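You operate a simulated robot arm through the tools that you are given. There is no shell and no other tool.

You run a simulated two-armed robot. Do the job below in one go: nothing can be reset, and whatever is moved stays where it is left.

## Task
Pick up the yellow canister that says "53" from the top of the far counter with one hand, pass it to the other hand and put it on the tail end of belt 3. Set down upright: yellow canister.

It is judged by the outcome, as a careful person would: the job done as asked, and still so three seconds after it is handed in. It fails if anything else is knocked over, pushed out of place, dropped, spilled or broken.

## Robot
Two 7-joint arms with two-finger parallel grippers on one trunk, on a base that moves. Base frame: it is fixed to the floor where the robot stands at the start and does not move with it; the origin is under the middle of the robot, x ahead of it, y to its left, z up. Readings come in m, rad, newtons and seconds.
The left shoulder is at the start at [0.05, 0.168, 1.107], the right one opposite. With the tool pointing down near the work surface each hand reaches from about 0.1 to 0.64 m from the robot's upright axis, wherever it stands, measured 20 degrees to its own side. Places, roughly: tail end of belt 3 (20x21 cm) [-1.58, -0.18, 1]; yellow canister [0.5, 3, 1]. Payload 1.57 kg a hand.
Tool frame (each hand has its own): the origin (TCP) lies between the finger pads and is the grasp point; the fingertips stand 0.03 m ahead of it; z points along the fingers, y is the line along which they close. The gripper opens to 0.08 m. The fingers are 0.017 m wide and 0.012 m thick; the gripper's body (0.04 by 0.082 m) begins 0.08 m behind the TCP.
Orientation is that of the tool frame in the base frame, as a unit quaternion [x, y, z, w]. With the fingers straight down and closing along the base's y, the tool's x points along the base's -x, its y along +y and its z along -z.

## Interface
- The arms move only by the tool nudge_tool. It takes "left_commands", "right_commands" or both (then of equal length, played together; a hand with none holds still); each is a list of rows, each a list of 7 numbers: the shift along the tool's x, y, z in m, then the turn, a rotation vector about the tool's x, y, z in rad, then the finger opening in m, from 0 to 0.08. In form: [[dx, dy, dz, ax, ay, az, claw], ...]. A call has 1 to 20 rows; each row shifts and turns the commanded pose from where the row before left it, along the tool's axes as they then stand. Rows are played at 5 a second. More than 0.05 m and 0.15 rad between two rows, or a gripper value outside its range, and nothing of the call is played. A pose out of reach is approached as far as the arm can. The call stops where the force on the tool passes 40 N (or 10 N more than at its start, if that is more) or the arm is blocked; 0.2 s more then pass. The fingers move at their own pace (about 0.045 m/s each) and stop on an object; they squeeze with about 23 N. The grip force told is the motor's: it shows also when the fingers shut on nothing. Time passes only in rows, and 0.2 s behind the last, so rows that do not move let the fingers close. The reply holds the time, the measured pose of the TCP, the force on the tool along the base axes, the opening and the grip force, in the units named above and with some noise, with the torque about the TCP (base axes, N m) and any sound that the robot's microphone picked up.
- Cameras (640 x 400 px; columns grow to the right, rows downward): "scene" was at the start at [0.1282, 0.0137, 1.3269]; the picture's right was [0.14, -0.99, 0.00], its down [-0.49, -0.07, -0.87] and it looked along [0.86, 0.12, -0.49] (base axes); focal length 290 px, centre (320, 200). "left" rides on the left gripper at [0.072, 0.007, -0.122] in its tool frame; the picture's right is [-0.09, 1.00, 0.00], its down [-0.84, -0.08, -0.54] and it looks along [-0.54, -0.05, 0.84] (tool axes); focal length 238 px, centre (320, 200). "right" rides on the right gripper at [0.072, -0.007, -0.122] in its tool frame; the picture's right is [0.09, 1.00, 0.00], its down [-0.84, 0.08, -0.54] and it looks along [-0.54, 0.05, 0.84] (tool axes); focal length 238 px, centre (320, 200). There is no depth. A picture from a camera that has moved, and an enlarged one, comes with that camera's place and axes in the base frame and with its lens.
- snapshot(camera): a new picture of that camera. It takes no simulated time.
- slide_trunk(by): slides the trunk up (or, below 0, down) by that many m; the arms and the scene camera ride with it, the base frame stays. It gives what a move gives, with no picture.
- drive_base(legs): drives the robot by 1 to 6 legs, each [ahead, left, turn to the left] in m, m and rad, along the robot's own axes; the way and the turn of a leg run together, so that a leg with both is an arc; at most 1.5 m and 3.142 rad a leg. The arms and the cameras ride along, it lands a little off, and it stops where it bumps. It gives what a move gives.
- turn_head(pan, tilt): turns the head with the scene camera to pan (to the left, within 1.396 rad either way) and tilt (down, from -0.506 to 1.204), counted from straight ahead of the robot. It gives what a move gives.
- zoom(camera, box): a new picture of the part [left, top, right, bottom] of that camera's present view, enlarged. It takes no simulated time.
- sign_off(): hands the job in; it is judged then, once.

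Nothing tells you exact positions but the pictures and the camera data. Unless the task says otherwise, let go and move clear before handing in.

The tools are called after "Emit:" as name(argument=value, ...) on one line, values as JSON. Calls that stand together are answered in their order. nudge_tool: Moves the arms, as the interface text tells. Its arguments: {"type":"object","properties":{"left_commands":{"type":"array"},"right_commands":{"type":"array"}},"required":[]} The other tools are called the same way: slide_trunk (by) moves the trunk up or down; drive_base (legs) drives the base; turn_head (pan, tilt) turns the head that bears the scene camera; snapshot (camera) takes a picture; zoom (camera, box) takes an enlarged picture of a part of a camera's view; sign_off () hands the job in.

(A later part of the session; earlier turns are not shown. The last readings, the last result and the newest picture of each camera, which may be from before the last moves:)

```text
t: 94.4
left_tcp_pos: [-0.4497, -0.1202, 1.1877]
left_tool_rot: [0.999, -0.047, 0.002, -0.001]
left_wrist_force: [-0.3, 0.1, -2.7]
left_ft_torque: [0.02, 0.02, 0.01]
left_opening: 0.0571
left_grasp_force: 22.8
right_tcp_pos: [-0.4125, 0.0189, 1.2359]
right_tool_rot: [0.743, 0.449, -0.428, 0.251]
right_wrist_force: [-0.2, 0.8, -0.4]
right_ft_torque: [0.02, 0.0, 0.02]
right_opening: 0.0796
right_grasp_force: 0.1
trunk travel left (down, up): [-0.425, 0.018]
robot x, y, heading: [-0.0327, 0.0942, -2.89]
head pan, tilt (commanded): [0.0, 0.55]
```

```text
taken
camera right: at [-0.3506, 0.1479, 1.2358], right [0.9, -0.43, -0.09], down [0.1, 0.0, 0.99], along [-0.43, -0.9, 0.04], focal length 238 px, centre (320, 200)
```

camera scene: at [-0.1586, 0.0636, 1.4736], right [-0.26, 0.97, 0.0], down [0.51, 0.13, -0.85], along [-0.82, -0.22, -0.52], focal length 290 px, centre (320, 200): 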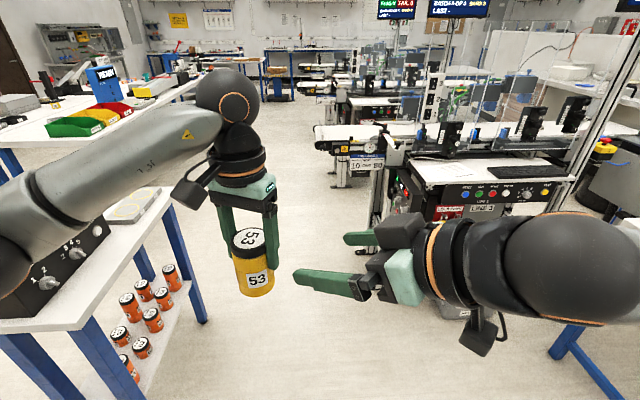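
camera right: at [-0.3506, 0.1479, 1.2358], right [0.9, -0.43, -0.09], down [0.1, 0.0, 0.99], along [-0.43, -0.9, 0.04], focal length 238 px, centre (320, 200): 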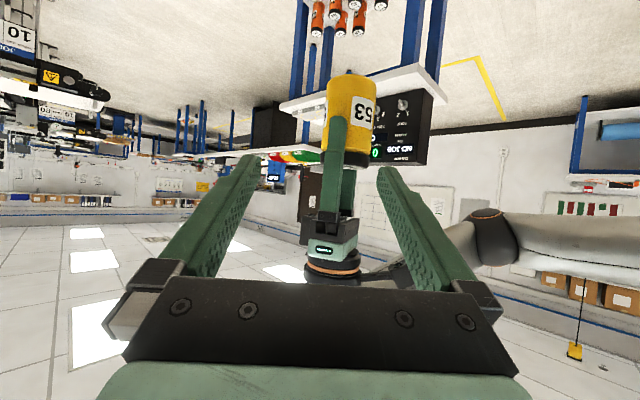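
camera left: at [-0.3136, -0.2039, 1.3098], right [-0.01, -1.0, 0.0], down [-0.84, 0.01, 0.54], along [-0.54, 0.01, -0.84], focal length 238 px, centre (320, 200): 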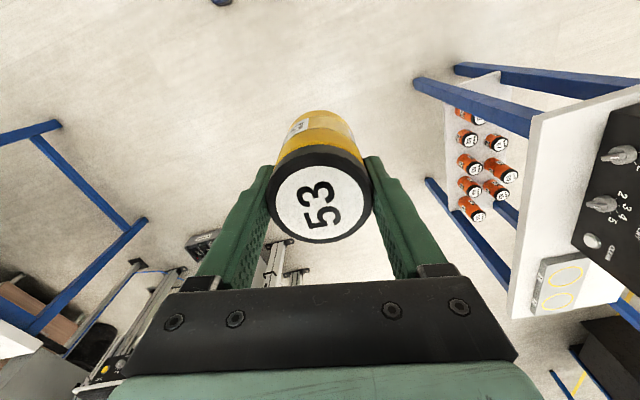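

The right hand is now about 15 cm from the canister with a good view of it. I'll swing the right hand another 20° so its closing direction is at right angles to the left hand's.

Emit:
nudge_tool(right_commands=[[0, 0, 0, -0.1007, -0.0013, -0.0593, 0.08], [0, 0, 0, -0.1007, -0.0013, -0.0593, 0.08], [0, 0, 0, -0.1007, -0.0013, -0.0593, 0.08], [0, 0, 0, 0, 0, 0, 0.08]])

Emit:
snapshot(camera="scene")

Emit:
snapshot(camera="right")

```text
t: 95.4
left_tcp_pos: [-0.4513, -0.1199, 1.1877]
left_tool_rot: [0.999, -0.047, 0.001, 0.0]
left_wrist_force: [0.4, 0.1, -1.1]
left_ft_torque: [0.0, 0.01, -0.01]
left_opening: 0.0568
left_grasp_force: 22.8
right_tcp_pos: [-0.4117, 0.0186, 1.2363]
right_tool_rot: [0.652, 0.572, -0.379, 0.322]
right_wrist_force: [0.0, -0.8, 0.4]
right_ft_torque: [-0.03, -0.03, -0.01]
right_opening: 0.08
right_grasp_force: 0.0
trunk travel left (down, up): [-0.425, 0.018]
robot x, y, heading: [-0.0301, 0.0959, -2.885]
head pan, tilt (commanded): [0.0, 0.55]
```

```text
taken
camera scene: at [-0.1584, 0.0629, 1.4736], right [-0.26, 0.97, 0.0], down [0.51, 0.13, -0.85], along [-0.82, -0.22, -0.52], focal length 290 px, centre (320, 200)
```

scene: 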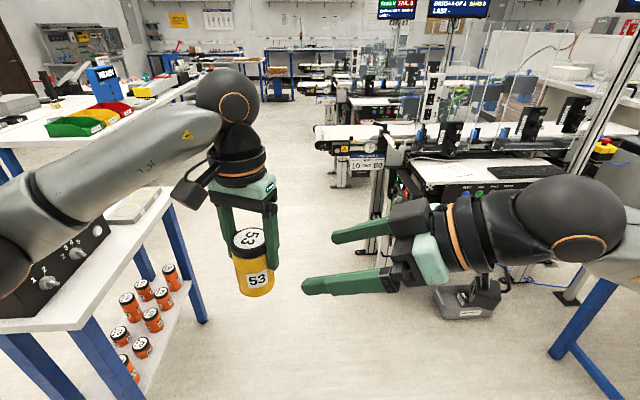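

```text
taken
camera right: at [-0.3979, 0.1615, 1.2364], right [0.99, -0.09, -0.09], down [0.1, 0.03, 0.99], along [-0.09, -1.0, 0.04], focal length 238 px, centre (320, 200)
```

right: 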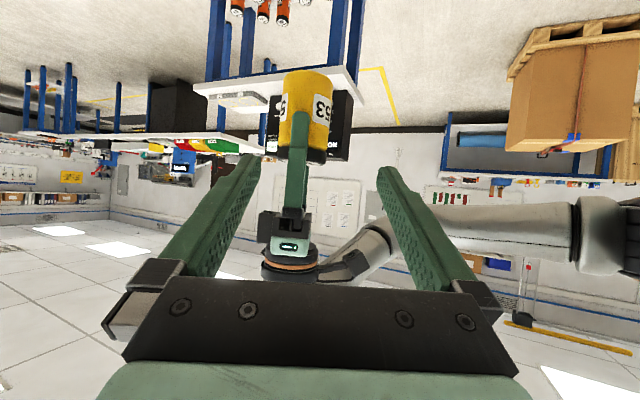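

The two closing directions are now within 3° of square. I'll centre the right hand on the canister and advance 12 cm along its pointing direction, then check before the last stretch.

Emit:
nudge_tool(right_commands=[[0.0005, -0.009, 0, 0, 0, 0, 0.08], [0.0004, -0.009, 0, 0, 0, 0, 0.08], [0, 0, 0.02, 0, 0, 0, 0.08], [0, 0, 0.02, 0, 0, 0, 0.08], [0, 0, 0.02, 0, 0, 0, 0.08], [0, 0, 0.02, 0, 0, 0, 0.08], [0, 0, 0.015, 0, 0, 0, 0.08], [0, 0, 0, 0, 0, 0, 0.08]])

Emit:
snapshot(camera="right")

Emit:
zoom(camera="scene", box=[170, 140, 490, 340])

Emit:
snapshot(camera="left")

```text
t: 97.2
left_tcp_pos: [-0.4507, -0.1208, 1.1878]
left_tool_rot: [0.999, -0.048, 0.002, -0.002]
left_wrist_force: [0.0, 0.0, -1.4]
left_ft_torque: [-0.01, 0.0, 0.02]
left_opening: 0.0569
left_grasp_force: 22.3
right_tcp_pos: [-0.441, -0.0593, 1.1904]
right_tool_rot: [0.653, 0.572, -0.378, 0.322]
right_wrist_force: [-0.1, 0.5, 0.0]
right_ft_torque: [0.0, 0.0, 0.0]
right_opening: 0.0802
right_grasp_force: 0.0
trunk travel left (down, up): [-0.425, 0.018]
robot x, y, heading: [-0.0294, 0.0963, -2.887]
head pan, tilt (commanded): [0.0, 0.55]
```

```text
taken
camera right: at [-0.4275, 0.0828, 1.1896], right [0.99, -0.09, -0.09], down [0.1, 0.03, 0.99], along [-0.09, -1.0, 0.04], focal length 238 px, centre (320, 200)
```

right: 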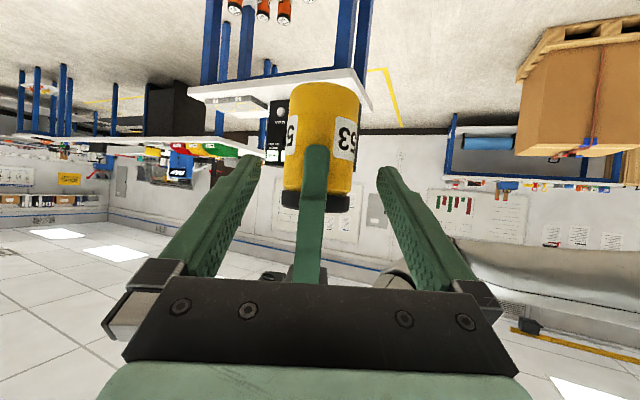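

```text
2.00 times, centred on (330, 240) of scene
camera zoom: at [-0.1586, 0.0632, 1.4736], right [-0.26, 0.97, 0.0], down [0.51, 0.13, -0.85], along [-0.82, -0.22, -0.52], focal length 579 px, centre (300, 120)
```

zoom: 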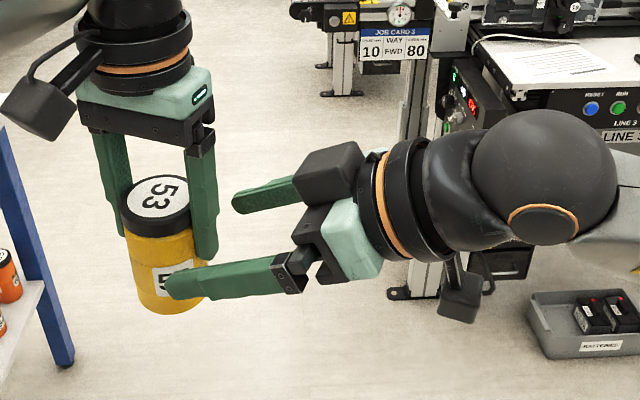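

```text
taken
camera left: at [-0.3811, -0.1325, 1.3103], right [-0.19, -0.98, 0.0], down [-0.83, 0.16, 0.54], along [-0.53, 0.1, -0.84], focal length 238 px, centre (320, 200)
```

left: 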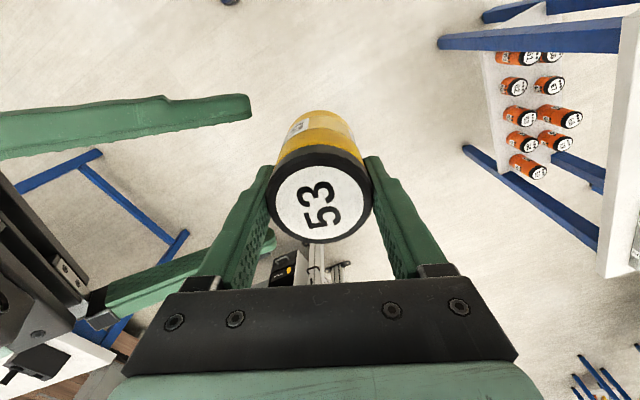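

The right fingers straddle the canister and left fingertip symmetrically in both wrist views. I'll advance the remaining 7 cm in small steps.

Emit:
nudge_tool(right_commands=[[0.0008, -0.0003, 0.0146, 0, 0, 0, 0.08], [0.0008, -0.0003, 0.0146, 0, 0, 0, 0.08], [0, 0, 0.0146, 0, 0, 0, 0.08], [0, 0, 0.0146, 0, 0, 0, 0.08], [0, 0, 0.0146, 0, 0, 0, 0.08], [0, 0, 0, 0, 0, 0, 0.08]])

Emit:
snapshot(camera="right")

Emit:
zoom(camera="scene", box=[170, 140, 410, 290])

Emit:
snapshot(camera="left")

```text
t: 98.6
left_tcp_pos: [-0.4506, -0.1199, 1.188]
left_tool_rot: [0.999, -0.047, 0.002, 0.0]
left_wrist_force: [-0.5, -0.2, -2.5]
left_ft_torque: [0.02, 0.01, -0.02]
left_opening: 0.0568
left_grasp_force: 22.5
right_tcp_pos: [-0.4515, -0.1202, 1.149]
right_tool_rot: [0.653, 0.572, -0.378, 0.321]
right_wrist_force: [-0.5, 0.8, 0.1]
right_ft_torque: [0.02, 0.02, -0.04]
right_opening: 0.0801
right_grasp_force: 0.0
trunk travel left (down, up): [-0.425, 0.018]
robot x, y, heading: [-0.0295, 0.0984, -2.886]
head pan, tilt (commanded): [0.0, 0.55]
```

```text
taken
camera right: at [-0.4373, 0.0215, 1.1488], right [0.99, -0.09, -0.09], down [0.1, 0.03, 0.99], along [-0.09, -1.0, 0.04], focal length 238 px, centre (320, 200)
```

right: 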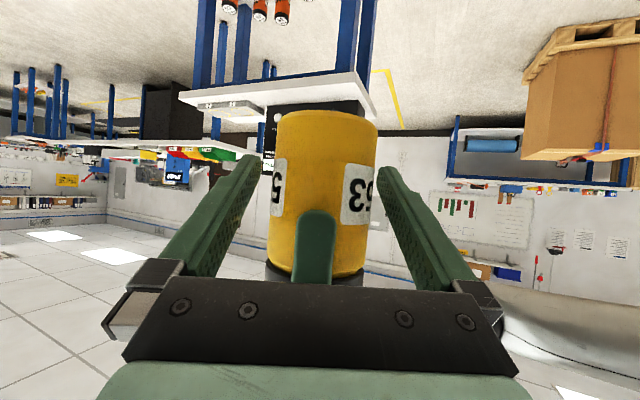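

```text
2.67 times, centred on (290, 215) of scene
camera zoom: at [-0.1586, 0.0632, 1.4736], right [-0.26, 0.97, 0.0], down [0.51, 0.13, -0.85], along [-0.82, -0.22, -0.52], focal length 772 px, centre (400, 160)
```

zoom: 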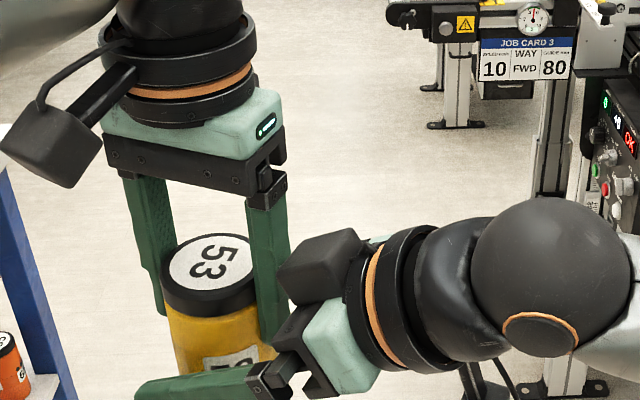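

```text
taken
camera left: at [-0.3811, -0.1325, 1.3103], right [-0.19, -0.98, 0.0], down [-0.83, 0.16, 0.54], along [-0.53, 0.1, -0.84], focal length 238 px, centre (320, 200)
```

left: 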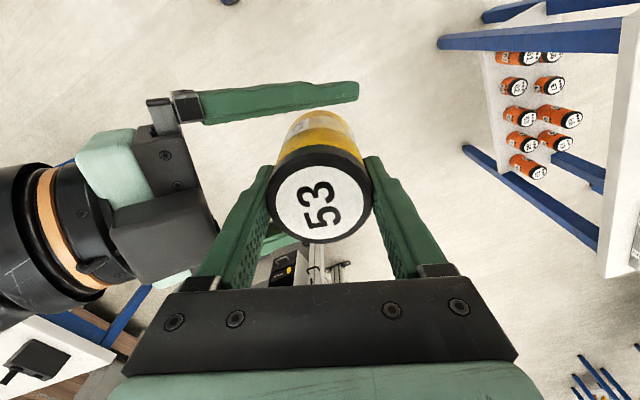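

The right hand is in place around the canister with no contact forces. I see a dark block on the right gripper near the left fingertip, so I'll zoom in to check clearance before closing.

Emit:
zoom(camera="left", box=[60, 60, 380, 300])

Emit:
zoom(camera="scene", box=[200, 190, 360, 290])

```text
1.67 times, centred on (220, 180) of left
camera zoom: at [-0.3811, -0.1325, 1.3103], right [-0.19, -0.98, 0.0], down [-0.83, 0.16, 0.54], along [-0.53, 0.1, -0.84], focal length 397 px, centre (487, 233)
```

zoom: 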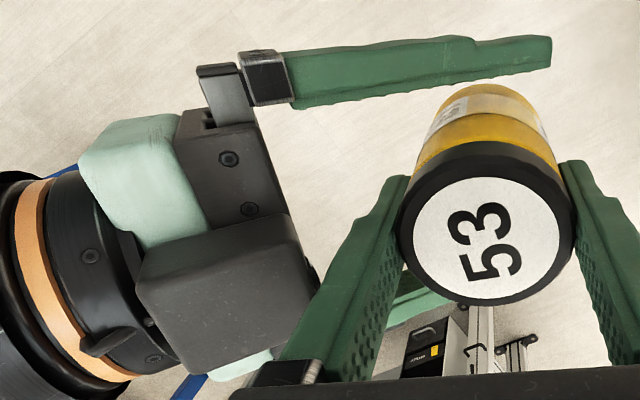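

```text
4.00 times, centred on (280, 240) of scene
camera zoom: at [-0.1586, 0.0632, 1.4736], right [-0.26, 0.97, 0.0], down [0.51, 0.13, -0.85], along [-0.82, -0.22, -0.52], focal length 1159 px, centre (480, 40)
```

zoom: 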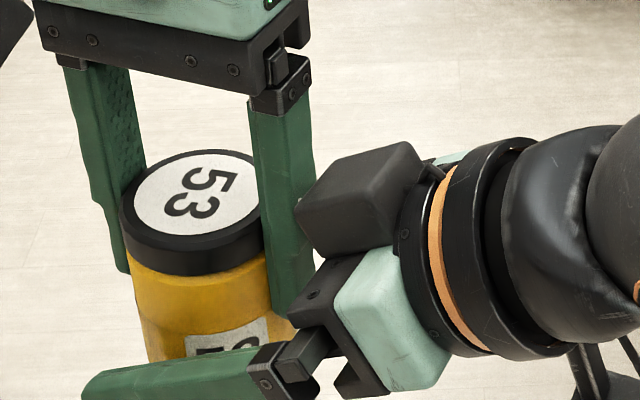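

The block is a fixture on the right wrist and it clears the left finger by roughly 1 cm. I'll back the right hand off 6 mm for extra margin, then close it on the canister body.

Emit:
nudge_tool(right_commands=[[0.003, 0, -0.0052, 0, 0, 0, 0.08], [0, 0, 0, 0, 0, 0, 0.03], [0, 0, 0, 0, 0, 0, 0.03], [0, 0, 0, 0, 0, 0, 0.03], [0, 0, 0, 0, 0, 0, 0.03], [0, 0, 0, 0, 0, 0, 0.03]])

Emit:
snapshot(camera="right")

Emit:
zoom(camera="left", box=[60, 60, 380, 300])

```text
t: 100.0
left_tcp_pos: [-0.4521, -0.1208, 1.1879]
left_tool_rot: [0.999, -0.047, 0.001, -0.001]
left_wrist_force: [-6.5, 0.2, -1.6]
left_ft_torque: [0.04, 0.48, -0.14]
left_opening: 0.0572
left_grasp_force: 22.9
right_tcp_pos: [-0.45, -0.116, 1.1488]
right_tool_rot: [0.653, 0.572, -0.378, 0.321]
right_wrist_force: [6.1, -0.3, -0.9]
right_ft_torque: [-0.05, -0.23, 0.15]
right_opening: 0.0568
right_grasp_force: 23.5
trunk travel left (down, up): [-0.425, 0.018]
robot x, y, heading: [-0.0303, 0.0974, -2.885]
head pan, tilt (commanded): [0.0, 0.55]
```

```text
taken
camera right: at [-0.4362, 0.0265, 1.1486], right [0.99, -0.09, -0.09], down [0.09, 0.03, 1.0], along [-0.09, -1.0, 0.04], focal length 238 px, centre (320, 200)
```

right: 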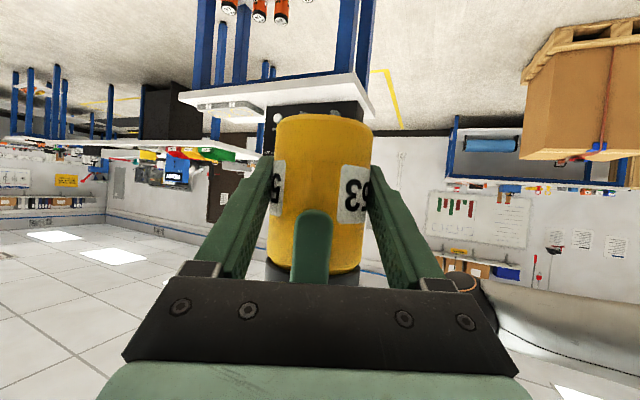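

```text
1.67 times, centred on (220, 180) of left
camera zoom: at [-0.3812, -0.1327, 1.3103], right [-0.19, -0.98, 0.0], down [-0.83, 0.15, 0.54], along [-0.53, 0.1, -0.84], focal length 397 px, centre (487, 233)
```

zoom: 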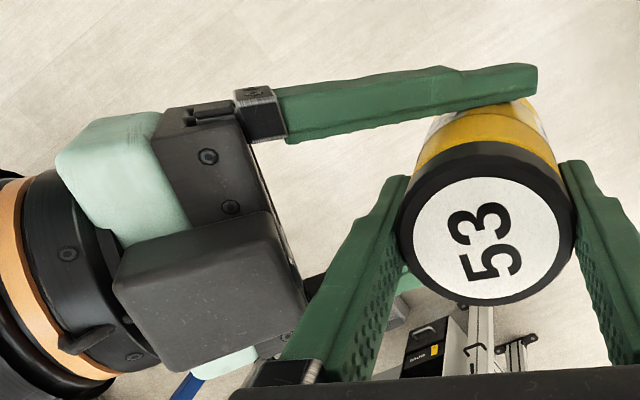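

Both hands now hold the canister, with a small 6 N side load between them. I'll ease that out, then tug gently upward with the left hand to test the right hand's grip.

Emit:
nudge_tool(right_commands=[[0, 0.0013, 0, 0, 0, 0, 0.03], [0, 0, 0, 0, 0, 0, 0.03]])

Emit:
nudge_tool(left_commands=[[0, 0, -0.002, 0, 0, 0, 0.03], [0, 0, 0, 0, 0, 0, 0.03]])

```text
t: 100.6
left_tcp_pos: [-0.4514, -0.1194, 1.1885]
left_tool_rot: [0.999, -0.048, 0.001, -0.002]
left_wrist_force: [-0.9, 3.2, 1.1]
left_ft_torque: [0.25, 0.5, -0.21]
left_opening: 0.0569
left_grasp_force: 22.8
right_tcp_pos: [-0.4495, -0.115, 1.1483]
right_tool_rot: [0.654, 0.572, -0.378, 0.322]
right_wrist_force: [0.3, -2.2, -0.7]
right_ft_torque: [-0.11, -0.56, 0.23]
right_opening: 0.0573
right_grasp_force: 23.2
trunk travel left (down, up): [-0.425, 0.018]
robot x, y, heading: [-0.029, 0.0982, -2.886]
head pan, tilt (commanded): [0.0, 0.55]
```

```text
t: 101.2
left_tcp_pos: [-0.4515, -0.1194, 1.1902]
left_tool_rot: [0.999, -0.048, 0.002, -0.001]
left_wrist_force: [5.6, 2.7, -2.2]
left_ft_torque: [0.02, 0.57, -0.11]
left_opening: 0.0572
left_grasp_force: 23.5
right_tcp_pos: [-0.45, -0.1153, 1.1501]
right_tool_rot: [0.653, 0.571, -0.379, 0.321]
right_wrist_force: [-5.9, -2.0, 1.2]
right_ft_torque: [0.1, -0.72, 0.1]
right_opening: 0.0572
right_grasp_force: 22.8
trunk travel left (down, up): [-0.425, 0.018]
robot x, y, heading: [-0.0339, 0.0958, -2.886]
head pan, tilt (commanded): [0.0, 0.55]
```

Emit:
nudge_tool(left_commands=[[0, 0, -0.003, 0, 0, 0, 0.03], [0, 0, -0.003, 0, 0, 0, 0.03], [0, 0, 0, 0, 0, 0, 0.03]])

Emit:
snapshot(camera="right")

Emit:
snapshot(camera="left")

```text
t: 102.0
left_tcp_pos: [-0.4512, -0.1207, 1.1932]
left_tool_rot: [0.999, -0.047, 0.004, 0.0]
left_wrist_force: [5.7, 0.7, -22.9]
left_ft_torque: [-0.05, 0.08, 0.0]
left_opening: 0.057
left_grasp_force: 22.9
right_tcp_pos: [-0.4496, -0.1152, 1.1542]
right_tool_rot: [0.65, 0.571, -0.384, 0.323]
right_wrist_force: [-6.4, -0.9, 21.1]
right_ft_torque: [0.0, -0.26, -0.05]
right_opening: 0.0575
right_grasp_force: 23.0
trunk travel left (down, up): [-0.425, 0.018]
robot x, y, heading: [-0.0301, 0.0965, -2.882]
head pan, tilt (commanded): [0.0, 0.55]
```

```text
taken
camera right: at [-0.4356, 0.0262, 1.1522], right [0.99, -0.09, -0.1], down [0.1, 0.04, 0.99], along [-0.09, -0.99, 0.05], focal length 238 px, centre (320, 200)
```

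right: 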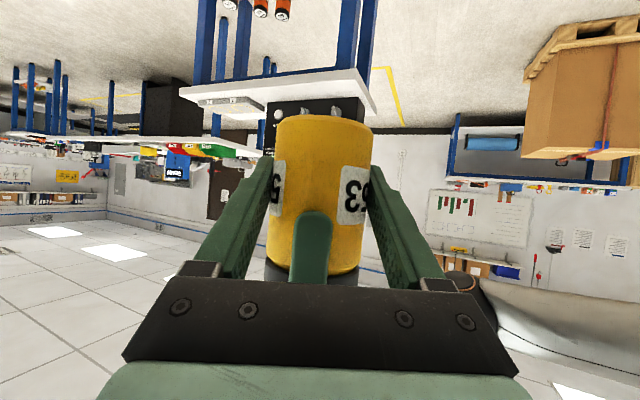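

```text
taken
camera left: at [-0.382, -0.1328, 1.3162], right [-0.19, -0.98, 0.0], down [-0.83, 0.16, 0.54], along [-0.53, 0.1, -0.84], focal length 238 px, centre (320, 200)
```

left: 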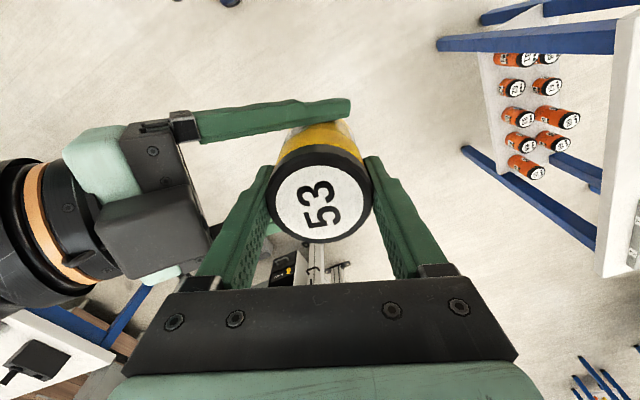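

The right hand withstood a 21 N pull with no slip, so its grip is sound. I'll relax that tension and then open the left fingers slightly.

Emit:
nudge_tool(left_commands=[[0, 0, 0.003, 0, 0, 0, 0.03], [0, 0, 0.003, 0, 0, 0, 0.03], [0, 0, 0.0015, 0, 0, 0, 0.03], [0, 0, 0, 0, 0, 0, 0.066], [0, 0, 0, 0, 0, 0, 0.066], [0, 0, 0, 0, 0, 0, 0.066]])

Emit:
snapshot(camera="left")

Emit:
snapshot(camera="right")

```text
t: 103.4
left_tcp_pos: [-0.4528, -0.1219, 1.1877]
left_tool_rot: [0.999, -0.048, 0.001, -0.001]
left_wrist_force: [0.3, 0.1, 0.1]
left_ft_torque: [-0.02, -0.01, -0.01]
left_opening: 0.0663
left_grasp_force: 0.2
right_tcp_pos: [-0.4487, -0.1158, 1.1492]
right_tool_rot: [0.654, 0.572, -0.378, 0.321]
right_wrist_force: [-0.3, -0.2, -1.3]
right_ft_torque: [-0.04, 0.01, 0.0]
right_opening: 0.0572
right_grasp_force: 23.4
trunk travel left (down, up): [-0.425, 0.018]
robot x, y, heading: [-0.0287, 0.0961, -2.882]
head pan, tilt (commanded): [0.0, 0.55]
```

```text
taken
camera left: at [-0.3814, -0.1339, 1.3101], right [-0.19, -0.98, 0.0], down [-0.83, 0.16, 0.54], along [-0.53, 0.1, -0.84], focal length 238 px, centre (320, 200)
```

left: 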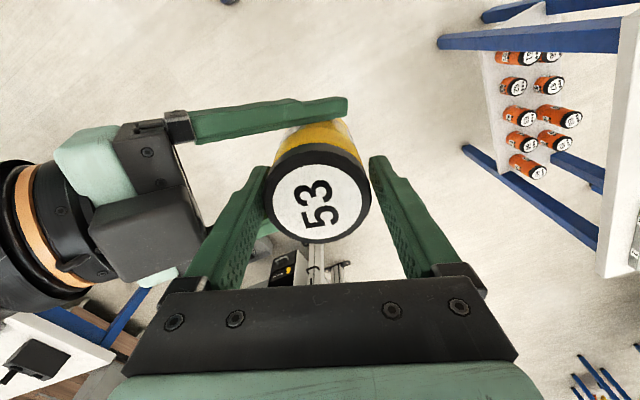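

```text
taken
camera right: at [-0.4348, 0.0269, 1.149], right [0.99, -0.09, -0.09], down [0.1, 0.03, 1.0], along [-0.09, -1.0, 0.04], focal length 238 px, centre (320, 200)
```

right: 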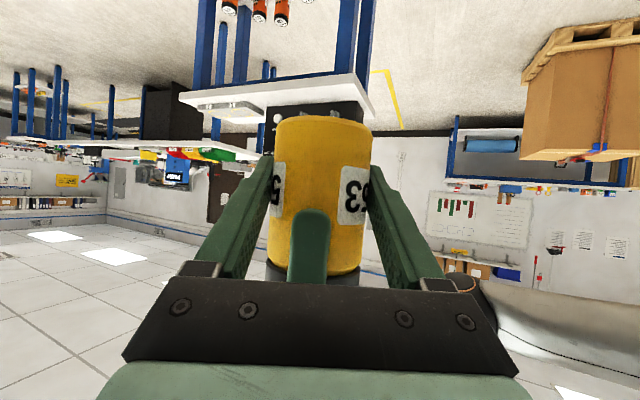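

The right hand alone now holds the canister. I'll lift the left hand straight up and away, slowly.

Emit:
nudge_tool(left_commands=[[0, 0, -0.01, 0, 0, 0, 0.066], [0, 0, -0.015, 0, 0, 0, 0.066], [0, 0, -0.02, 0, 0, 0, 0.066], [0, 0, -0.02, 0, 0, 0, 0.066], [0, 0, -0.02, 0, 0, 0, 0.066], [0, 0, -0.02, 0, 0, 0, 0.066], [0, 0, 0, 0, 0, 0, 0.066]])

Emit:
snapshot(camera="left")

Emit:
snapshot(camera="scene")

Emit:
snapshot(camera="right")

```text
t: 105.0
left_tcp_pos: [-0.4504, -0.1218, 1.2954]
left_tool_rot: [0.999, -0.048, 0.002, -0.001]
left_wrist_force: [-0.5, 0.4, 0.4]
left_ft_torque: [-0.04, 0.0, -0.05]
left_opening: 0.066
left_grasp_force: 0.0
right_tcp_pos: [-0.4479, -0.1161, 1.15]
right_tool_rot: [0.653, 0.572, -0.378, 0.321]
right_wrist_force: [0.1, -0.7, -1.6]
right_ft_torque: [0.05, 0.01, -0.04]
right_opening: 0.0572
right_grasp_force: 22.3
trunk travel left (down, up): [-0.425, 0.018]
robot x, y, heading: [-0.0332, 0.0967, -2.884]
head pan, tilt (commanded): [0.0, 0.55]
```

```text
taken
camera left: at [-0.3805, -0.134, 1.4171], right [-0.19, -0.98, 0.0], down [-0.83, 0.16, 0.54], along [-0.53, 0.1, -0.84], focal length 238 px, centre (320, 200)
```

left: 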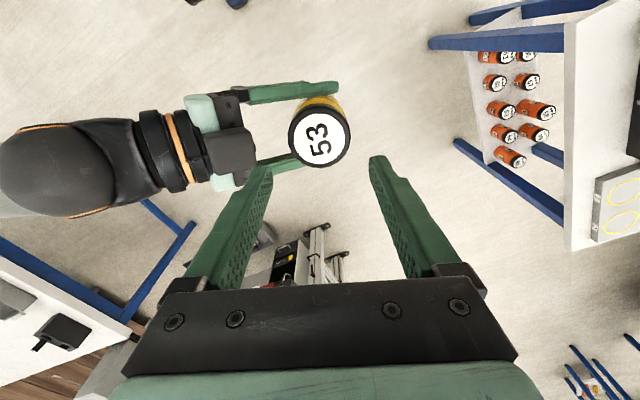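

```text
taken
camera scene: at [-0.1588, 0.0628, 1.4736], right [-0.26, 0.97, 0.0], down [0.51, 0.13, -0.85], along [-0.82, -0.22, -0.52], focal length 290 px, centre (320, 200)
```

scene: 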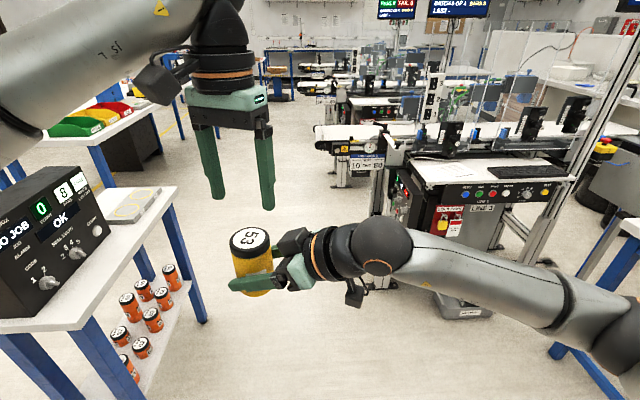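

```text
taken
camera right: at [-0.435, 0.0267, 1.1492], right [0.99, -0.09, -0.09], down [0.1, 0.03, 0.99], along [-0.09, -1.0, 0.04], focal length 238 px, centre (320, 200)
```

right: 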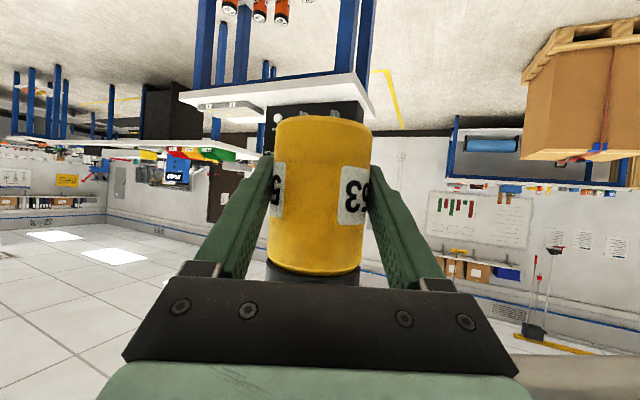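

The hand-over worked: the right hand holds the canister upright and the left is clear above. I'll draw the left hand back out of the way and drive ahead 0.7 m toward belt 3 for a closer look at its tail end.

Emit:
nudge_tool(left_commands=[[0.0364, 0.0122, 0, 0, 0, 0, 0.066], [0.0364, 0.0122, 0, 0, 0, 0, 0.066], [0.0364, 0.0122, 0, 0, 0, 0, 0.066], [0.0364, 0.0122, 0, 0, 0, 0, 0.066], [0.0364, 0.0122, 0, 0, 0, 0, 0.066], [0, 0, 0, 0, 0, 0, 0.066]])

Emit:
drive_base(legs=[[0.7, 0.03, 0]])

Emit:
turn_head(pan=-0.15, tilt=0.55)

Emit:
snapshot(camera="scene")

Emit:
snapshot(camera="right")

```text
t: 106.4
left_tcp_pos: [-0.2742, -0.1964, 1.2932]
left_tool_rot: [0.999, -0.047, 0.001, -0.001]
left_wrist_force: [0.1, -0.6, 0.1]
left_ft_torque: [0.0, -0.01, 0.01]
left_opening: 0.0663
left_grasp_force: 0.1
right_tcp_pos: [-0.4478, -0.1148, 1.1493]
right_tool_rot: [0.653, 0.572, -0.378, 0.321]
right_wrist_force: [-0.2, 0.4, -2.3]
right_ft_torque: [0.0, 0.0, 0.05]
right_opening: 0.0571
right_grasp_force: 23.2
trunk travel left (down, up): [-0.425, 0.018]
robot x, y, heading: [-0.0306, 0.0947, -2.885]
head pan, tilt (commanded): [0.0, 0.55]
```

```text
t: 110.3
left_tcp_pos: [-0.9484, -0.396, 1.2933]
left_tool_rot: [0.999, -0.054, 0.002, -0.001]
left_wrist_force: [-0.8, 0.2, 0.3]
left_ft_torque: [0.02, -0.03, 0.01]
left_opening: 0.0659
left_grasp_force: 0.1
right_tcp_pos: [-1.1216, -0.3111, 1.1496]
right_tool_rot: [0.657, 0.567, -0.38, 0.319]
right_wrist_force: [-0.3, 0.4, -1.4]
right_ft_torque: [0.02, 0.04, 0.03]
right_opening: 0.0571
right_grasp_force: 22.6
trunk travel left (down, up): [-0.425, 0.018]
robot x, y, heading: [-0.6999, -0.1082, -2.893]
head pan, tilt (commanded): [0.0, 0.55]
```

```text
t: 111.0
left_tcp_pos: [-0.9476, -0.396, 1.2938]
left_tool_rot: [0.999, -0.054, 0.002, 0.0]
left_wrist_force: [-0.4, 0.1, -0.1]
left_ft_torque: [-0.01, -0.01, -0.01]
left_opening: 0.0663
left_grasp_force: 0.0
right_tcp_pos: [-1.1208, -0.3114, 1.1494]
right_tool_rot: [0.656, 0.568, -0.381, 0.32]
right_wrist_force: [0.7, 0.4, -1.4]
right_ft_torque: [-0.01, 0.01, 0.03]
right_opening: 0.0573
right_grasp_force: 23.2
trunk travel left (down, up): [-0.425, 0.018]
robot x, y, heading: [-0.6985, -0.1044, -2.894]
head pan, tilt (commanded): [-0.15, 0.55]
```

```text
taken
camera scene: at [-0.8304, -0.1239, 1.4736], right [-0.09, 1.0, 0.0], down [0.52, 0.05, -0.85], along [-0.85, -0.08, -0.52], focal length 290 px, centre (320, 200)
```

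scene: 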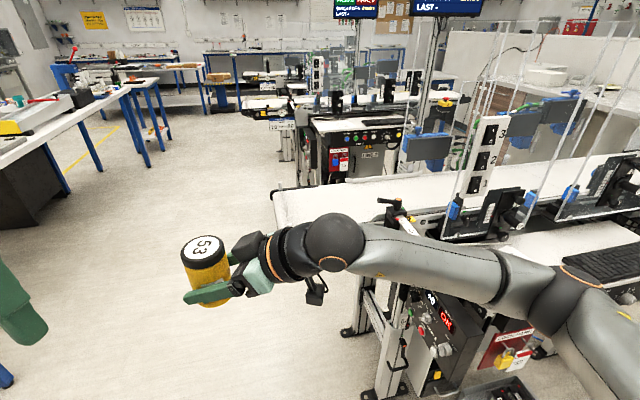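

```text
taken
camera right: at [-1.1049, -0.1694, 1.1492], right [0.99, -0.11, -0.09], down [0.1, 0.03, 0.99], along [-0.1, -0.99, 0.04], focal length 238 px, centre (320, 200)
```

right: 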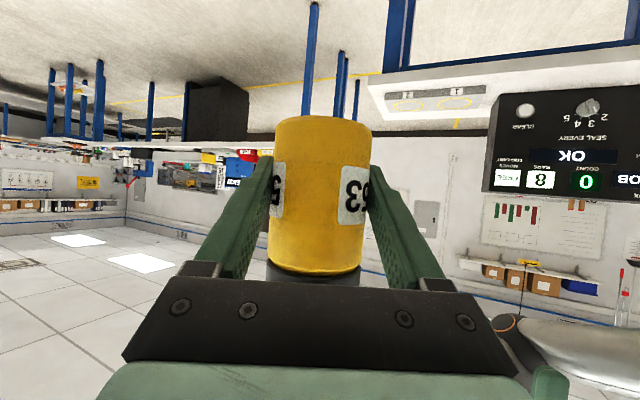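

I see belt 3's tail end just beyond my right forearm. I'll zoom in on it from here.

Emit:
zoom(camera="scene", box=[240, 150, 440, 275])

```text
3.20 times, centred on (340, 212) of scene
camera zoom: at [-0.8304, -0.1239, 1.4736], right [-0.09, 1.0, 0.0], down [0.52, 0.05, -0.85], along [-0.85, -0.08, -0.52], focal length 927 px, centre (256, 160)
```

zoom: 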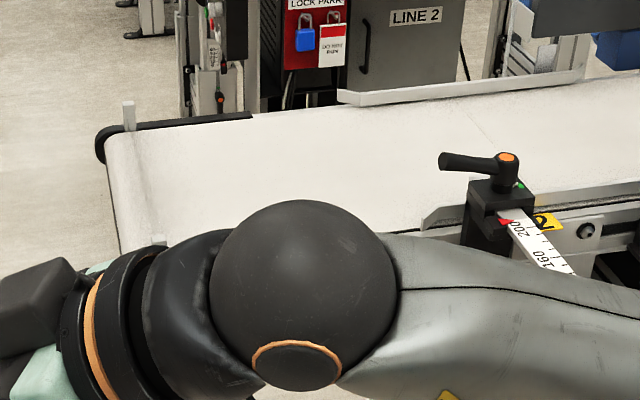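

The tail end is about 20 × 21 cm, centred near (-1.59, -0.22) at a height of about 0.985, with small sensor posts at its two end corners and guides starting about 27 cm in. I'll come in over the open near side, so I'll first rotate the base to the right on the spot to line the right hand up with that direction.

Emit:
drive_base(legs=[[0, 0, -1.08]])

Emit:
turn_head(pan=0.75, tilt=0.5)

Emit:
snapshot(camera="scene")

Emit:
snapshot(camera="right")

```text
t: 114.0
left_tcp_pos: [-1.0747, -0.0333, 1.2931]
left_tool_rot: [0.835, -0.55, 0.001, 0.0]
left_wrist_force: [0.5, -0.1, 0.0]
left_ft_torque: [0.02, -0.02, -0.03]
left_opening: 0.0658
left_grasp_force: 0.0
right_tcp_pos: [-1.085, 0.1591, 1.1488]
right_tool_rot: [0.854, 0.159, -0.489, 0.083]
right_wrist_force: [0.1, 0.4, -2.2]
right_ft_torque: [0.01, -0.04, 0.01]
right_opening: 0.057
right_grasp_force: 22.7
trunk travel left (down, up): [-0.425, 0.018]
robot x, y, heading: [-0.6989, -0.1054, 2.327]
head pan, tilt (commanded): [-0.15, 0.55]
```

```text
t: 115.2
left_tcp_pos: [-1.0743, -0.0338, 1.2946]
left_tool_rot: [0.835, -0.551, 0.002, 0.001]
left_wrist_force: [-1.0, 0.8, -0.1]
left_ft_torque: [-0.04, 0.0, 0.03]
left_opening: 0.0658
left_grasp_force: 0.1
right_tcp_pos: [-1.0847, 0.1579, 1.149]
right_tool_rot: [0.854, 0.158, -0.489, 0.083]
right_wrist_force: [-0.8, 1.3, -1.4]
right_ft_torque: [-0.02, 0.0, -0.01]
right_opening: 0.0569
right_grasp_force: 23.1
trunk travel left (down, up): [-0.425, 0.018]
robot x, y, heading: [-0.6957, -0.107, 2.324]
head pan, tilt (commanded): [0.75, 0.499]
```

```text
taken
camera scene: at [-0.8205, -0.0709, 1.4782], right [0.06, 1.0, 0.0], down [0.48, -0.03, -0.88], along [-0.88, 0.06, -0.48], focal length 290 px, centre (320, 200)
```

scene: 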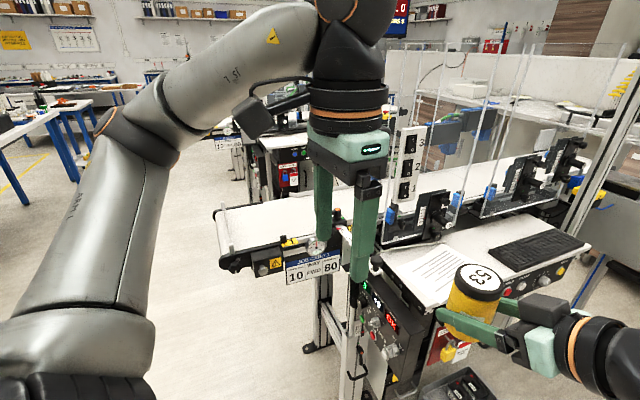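

```text
taken
camera right: at [-0.9545, 0.2154, 1.1492], right [0.39, -0.91, -0.09], down [0.07, -0.07, 0.99], along [-0.92, -0.4, 0.04], focal length 238 px, centre (320, 200)
```

right: 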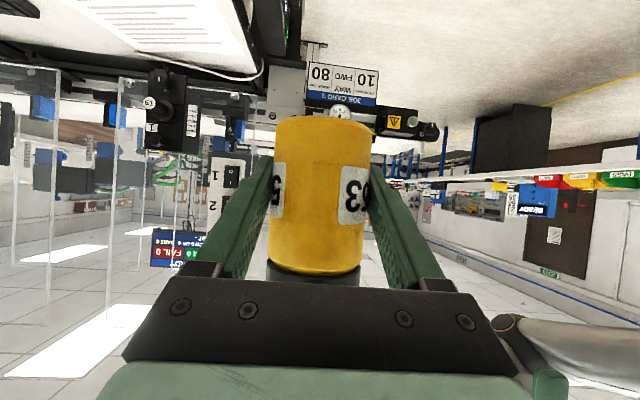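

The right hand now points across the belt (within about 1° of square). The left arm blocks my view, so I'll pull it further back and look at the tail again.

Emit:
nudge_tool(left_commands=[[0.0368, 0.0132, -0.0125, 0, 0, 0, 0.066], [0.0368, 0.0132, -0.0125, 0, 0, 0, 0.066], [0.0368, 0.0132, -0.0125, 0, 0, 0, 0.066], [0.0368, 0.0132, -0.0125, 0, 0, 0, 0.066], [0, 0, 0, 0, 0, 0, 0.066]])

Emit:
turn_head(pan=0.75, tilt=0.55)

Emit:
snapshot(camera="scene")

Emit:
zoom(camera="scene", box=[200, 150, 360, 250])

```text
t: 116.5
left_tcp_pos: [-1.0537, -0.1387, 1.3215]
left_tool_rot: [0.835, -0.551, 0.002, 0.0]
left_wrist_force: [0.5, 0.5, 0.2]
left_ft_torque: [0.03, 0.01, -0.01]
left_opening: 0.0659
left_grasp_force: 0.0
left hand out of reach, approached as far as the arm can: row 3, 4
right_tcp_pos: [-1.0846, 0.1578, 1.1496]
right_tool_rot: [0.853, 0.159, -0.489, 0.084]
right_wrist_force: [-0.4, 0.0, -2.2]
right_ft_torque: [-0.03, 0.01, -0.02]
right_opening: 0.057
right_grasp_force: 23.3
trunk travel left (down, up): [-0.425, 0.018]
robot x, y, heading: [-0.7023, -0.1053, 2.333]
head pan, tilt (commanded): [0.75, 0.499]
```

```text
t: 117.1
left_tcp_pos: [-1.0528, -0.1381, 1.3203]
left_tool_rot: [0.835, -0.55, 0.001, -0.001]
left_wrist_force: [-0.1, -0.7, 0.5]
left_ft_torque: [0.0, -0.01, 0.01]
left_opening: 0.0661
left_grasp_force: 0.0
right_tcp_pos: [-1.0853, 0.1579, 1.1489]
right_tool_rot: [0.854, 0.158, -0.489, 0.083]
right_wrist_force: [0.8, -0.7, -1.7]
right_ft_torque: [0.02, -0.03, -0.01]
right_opening: 0.057
right_grasp_force: 23.2
trunk travel left (down, up): [-0.425, 0.018]
robot x, y, heading: [-0.6998, -0.1077, 2.329]
head pan, tilt (commanded): [0.75, 0.55]
```

```text
taken
camera scene: at [-0.8193, -0.071, 1.4736], right [0.06, 1.0, 0.0], down [0.52, -0.03, -0.85], along [-0.85, 0.05, -0.52], focal length 290 px, centre (320, 200)
```

scene: 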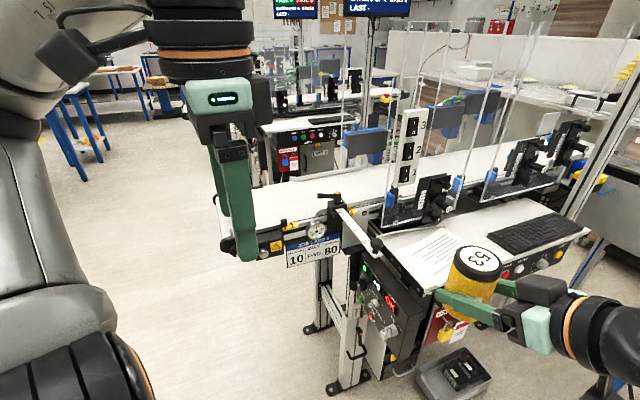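

```text
4.00 times, centred on (280, 200) of scene
camera zoom: at [-0.8193, -0.071, 1.4736], right [0.06, 1.0, 0.0], down [0.52, -0.03, -0.85], along [-0.85, 0.05, -0.52], focal length 1159 px, centre (480, 200)
```

zoom: 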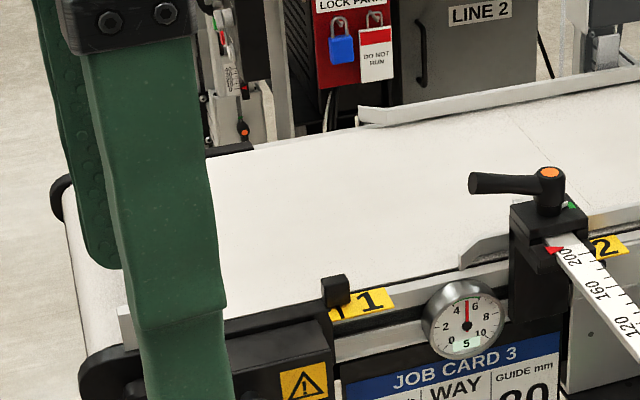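

With belt height near 1.0 the tail measures 21 cm wide as stated, and its centre comes to about (-1.555, -0.22). I'll drive sideways to bring the canister to a point about 20 cm short of it on the near side, then check.

Emit:
drive_base(legs=[[-0.0365, 0.4136, 0]])

Emit:
turn_head(pan=0.45, tilt=0.75)

Emit:
snapshot(camera="scene")

Emit:
snapshot(camera="right")

Emit:
snapshot(camera="left")

```text
t: 121.3
left_tcp_pos: [-1.3384, -0.4532, 1.3206]
left_tool_rot: [0.832, -0.554, 0.001, -0.001]
left_wrist_force: [0.2, -0.4, 0.7]
left_ft_torque: [0.01, -0.02, 0.01]
left_opening: 0.0658
left_grasp_force: 0.1
right_tcp_pos: [-1.3676, -0.1546, 1.1491]
right_tool_rot: [0.854, 0.154, -0.49, 0.08]
right_wrist_force: [-0.9, 0.6, -2.1]
right_ft_torque: [-0.01, -0.01, -0.03]
right_opening: 0.0567
right_grasp_force: 23.3
trunk travel left (down, up): [-0.425, 0.018]
robot x, y, heading: [-0.9889, -0.4262, 2.32]
head pan, tilt (commanded): [0.75, 0.55]
```

```text
t: 122.2
left_tcp_pos: [-1.3372, -0.4515, 1.3208]
left_tool_rot: [0.832, -0.554, 0.001, 0.0]
left_wrist_force: [0.0, -0.1, 0.1]
left_ft_torque: [0.0, 0.01, 0.02]
left_opening: 0.0661
left_grasp_force: 0.0
right_tcp_pos: [-1.3677, -0.1537, 1.149]
right_tool_rot: [0.854, 0.154, -0.49, 0.081]
right_wrist_force: [0.2, -0.3, -1.2]
right_ft_torque: [-0.01, 0.01, 0.03]
right_opening: 0.057
right_grasp_force: 22.7
trunk travel left (down, up): [-0.425, 0.018]
robot x, y, heading: [-0.9831, -0.421, 2.32]
head pan, tilt (commanded): [0.45, 0.75]
```

```text
taken
camera scene: at [-1.0918, -0.3628, 1.4562], right [0.36, 0.93, 0.0], down [0.64, -0.25, -0.73], along [-0.68, 0.27, -0.68], focal length 290 px, centre (320, 200)
```

scene: 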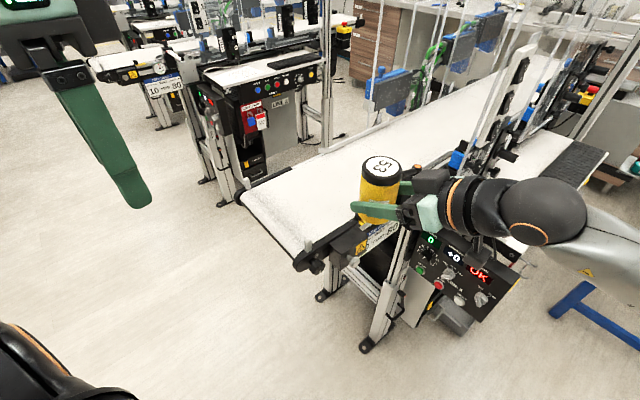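

```text
taken
camera right: at [-1.2366, -0.0987, 1.1491], right [0.39, -0.92, -0.09], down [0.07, -0.07, 0.99], along [-0.92, -0.39, 0.04], focal length 238 px, centre (320, 200)
```

right: 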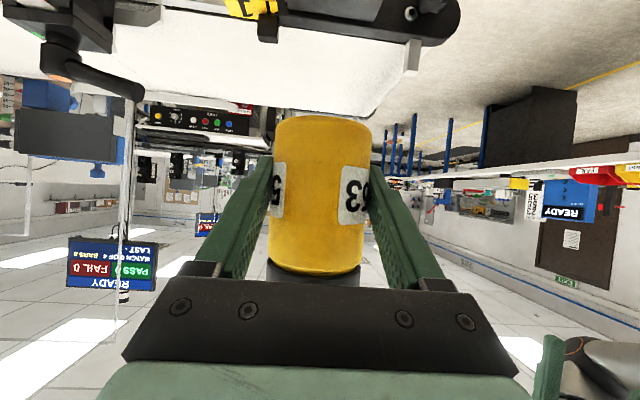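

```text
taken
camera left: at [-1.3178, -0.5194, 1.4439], right [-0.95, -0.3, 0.0], down [-0.25, 0.8, 0.54], along [-0.16, 0.52, -0.84], focal length 238 px, centre (320, 200)
```

left: 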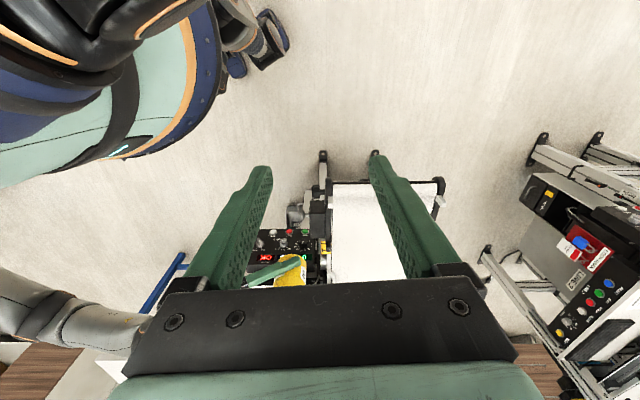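

The view of the tail end is clear now: it lies just beyond the canister, with a post at each end corner. I'll zoom in to measure it precisely before the final move.

Emit:
zoom(camera="scene", box=[220, 120, 460, 270])

Emit:
zoom(camera="left", box=[260, 140, 460, 300])

```text
2.67 times, centred on (340, 195) of scene
camera zoom: at [-1.0918, -0.3628, 1.4562], right [0.36, 0.93, 0.0], down [0.64, -0.25, -0.73], along [-0.68, 0.27, -0.68], focal length 772 px, centre (267, 213)
```

zoom: 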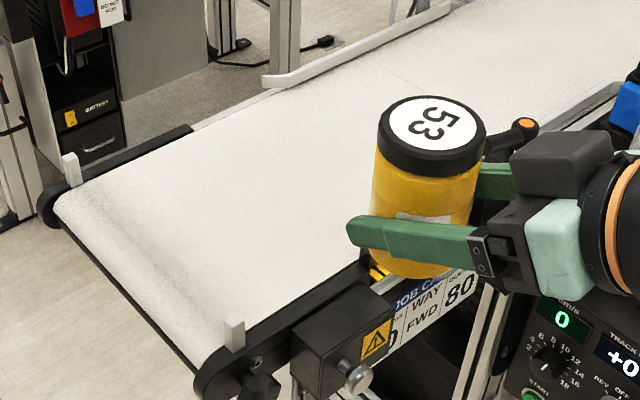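

```text
2.50 times, centred on (360, 220) of left
camera zoom: at [-1.3178, -0.5194, 1.4439], right [-0.95, -0.3, 0.0], down [-0.25, 0.8, 0.54], along [-0.16, 0.52, -0.84], focal length 596 px, centre (220, 150)
```

zoom: 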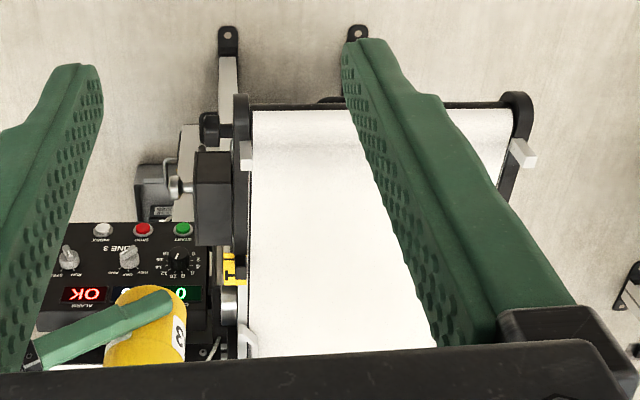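

The measured tail centre is about (-1.56, -0.215); the canister's path there is over the near edge between the end post and the clamp lever, well above everything. I'll make this last 20 cm move with the base.

Emit:
drive_base(legs=[[0.084, 0.177, 0]])

Emit:
turn_head(pan=0.35, tilt=0.85)

Emit:
snapshot(camera="scene")

Emit:
snapshot(camera="left")

Emit:
snapshot(camera="right")

```text
t: 124.3
left_tcp_pos: [-1.5265, -0.5145, 1.3212]
left_tool_rot: [0.834, -0.552, 0.0, 0.0]
left_wrist_force: [0.2, 0.2, -0.7]
left_ft_torque: [0.0, -0.03, 0.04]
left_opening: 0.0659
left_grasp_force: 0.0
right_tcp_pos: [-1.5571, -0.2172, 1.1498]
right_tool_rot: [0.854, 0.157, -0.49, 0.083]
right_wrist_force: [0.0, 0.4, -1.0]
right_ft_torque: [-0.02, 0.01, 0.01]
right_opening: 0.0572
right_grasp_force: 23.1
trunk travel left (down, up): [-0.425, 0.018]
robot x, y, heading: [-1.173, -0.483, 2.325]
head pan, tilt (commanded): [0.45, 0.75]
```

```text
t: 125.0
left_tcp_pos: [-1.525, -0.5138, 1.3207]
left_tool_rot: [0.834, -0.552, 0.0, 0.0]
left_wrist_force: [0.2, -1.1, 0.1]
left_ft_torque: [0.02, 0.01, -0.01]
left_opening: 0.066
left_grasp_force: 0.1
right_tcp_pos: [-1.5563, -0.2166, 1.149]
right_tool_rot: [0.854, 0.157, -0.489, 0.083]
right_wrist_force: [0.2, -0.1, -2.3]
right_ft_torque: [0.03, -0.01, 0.01]
right_opening: 0.0569
right_grasp_force: 22.9
trunk travel left (down, up): [-0.425, 0.018]
robot x, y, heading: [-1.1734, -0.4804, 2.322]
head pan, tilt (commanded): [0.351, 0.85]
```

```text
taken
camera scene: at [-1.2721, -0.4182, 1.4482], right [0.45, 0.89, 0.0], down [0.67, -0.34, -0.66], along [-0.59, 0.3, -0.75], focal length 290 px, centre (320, 200)
```

scene: 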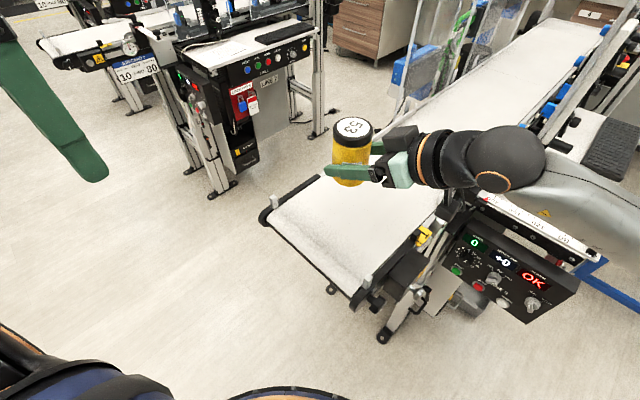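

```text
taken
camera left: at [-1.5045, -0.5818, 1.444], right [-0.95, -0.3, 0.0], down [-0.26, 0.8, 0.54], along [-0.16, 0.51, -0.84], focal length 238 px, centre (320, 200)
```

left: 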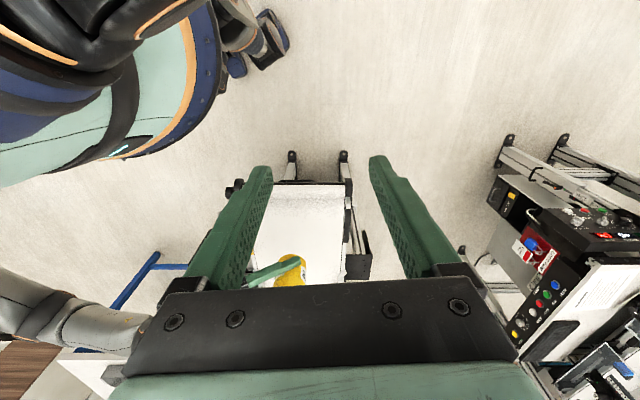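

```text
taken
camera right: at [-1.4261, -0.1606, 1.149], right [0.39, -0.92, -0.09], down [0.07, -0.07, 1.0], along [-0.92, -0.4, 0.04], focal length 238 px, centre (320, 200)
```

right: 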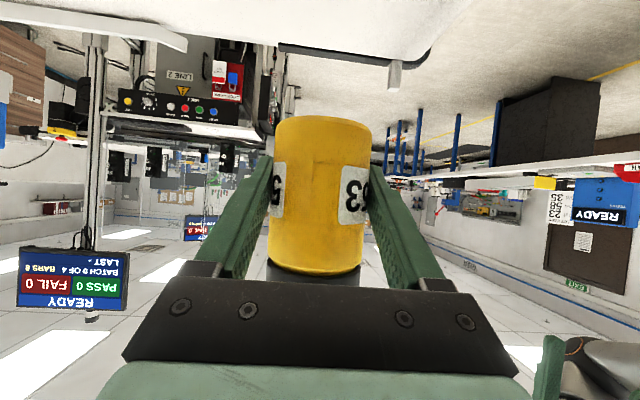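

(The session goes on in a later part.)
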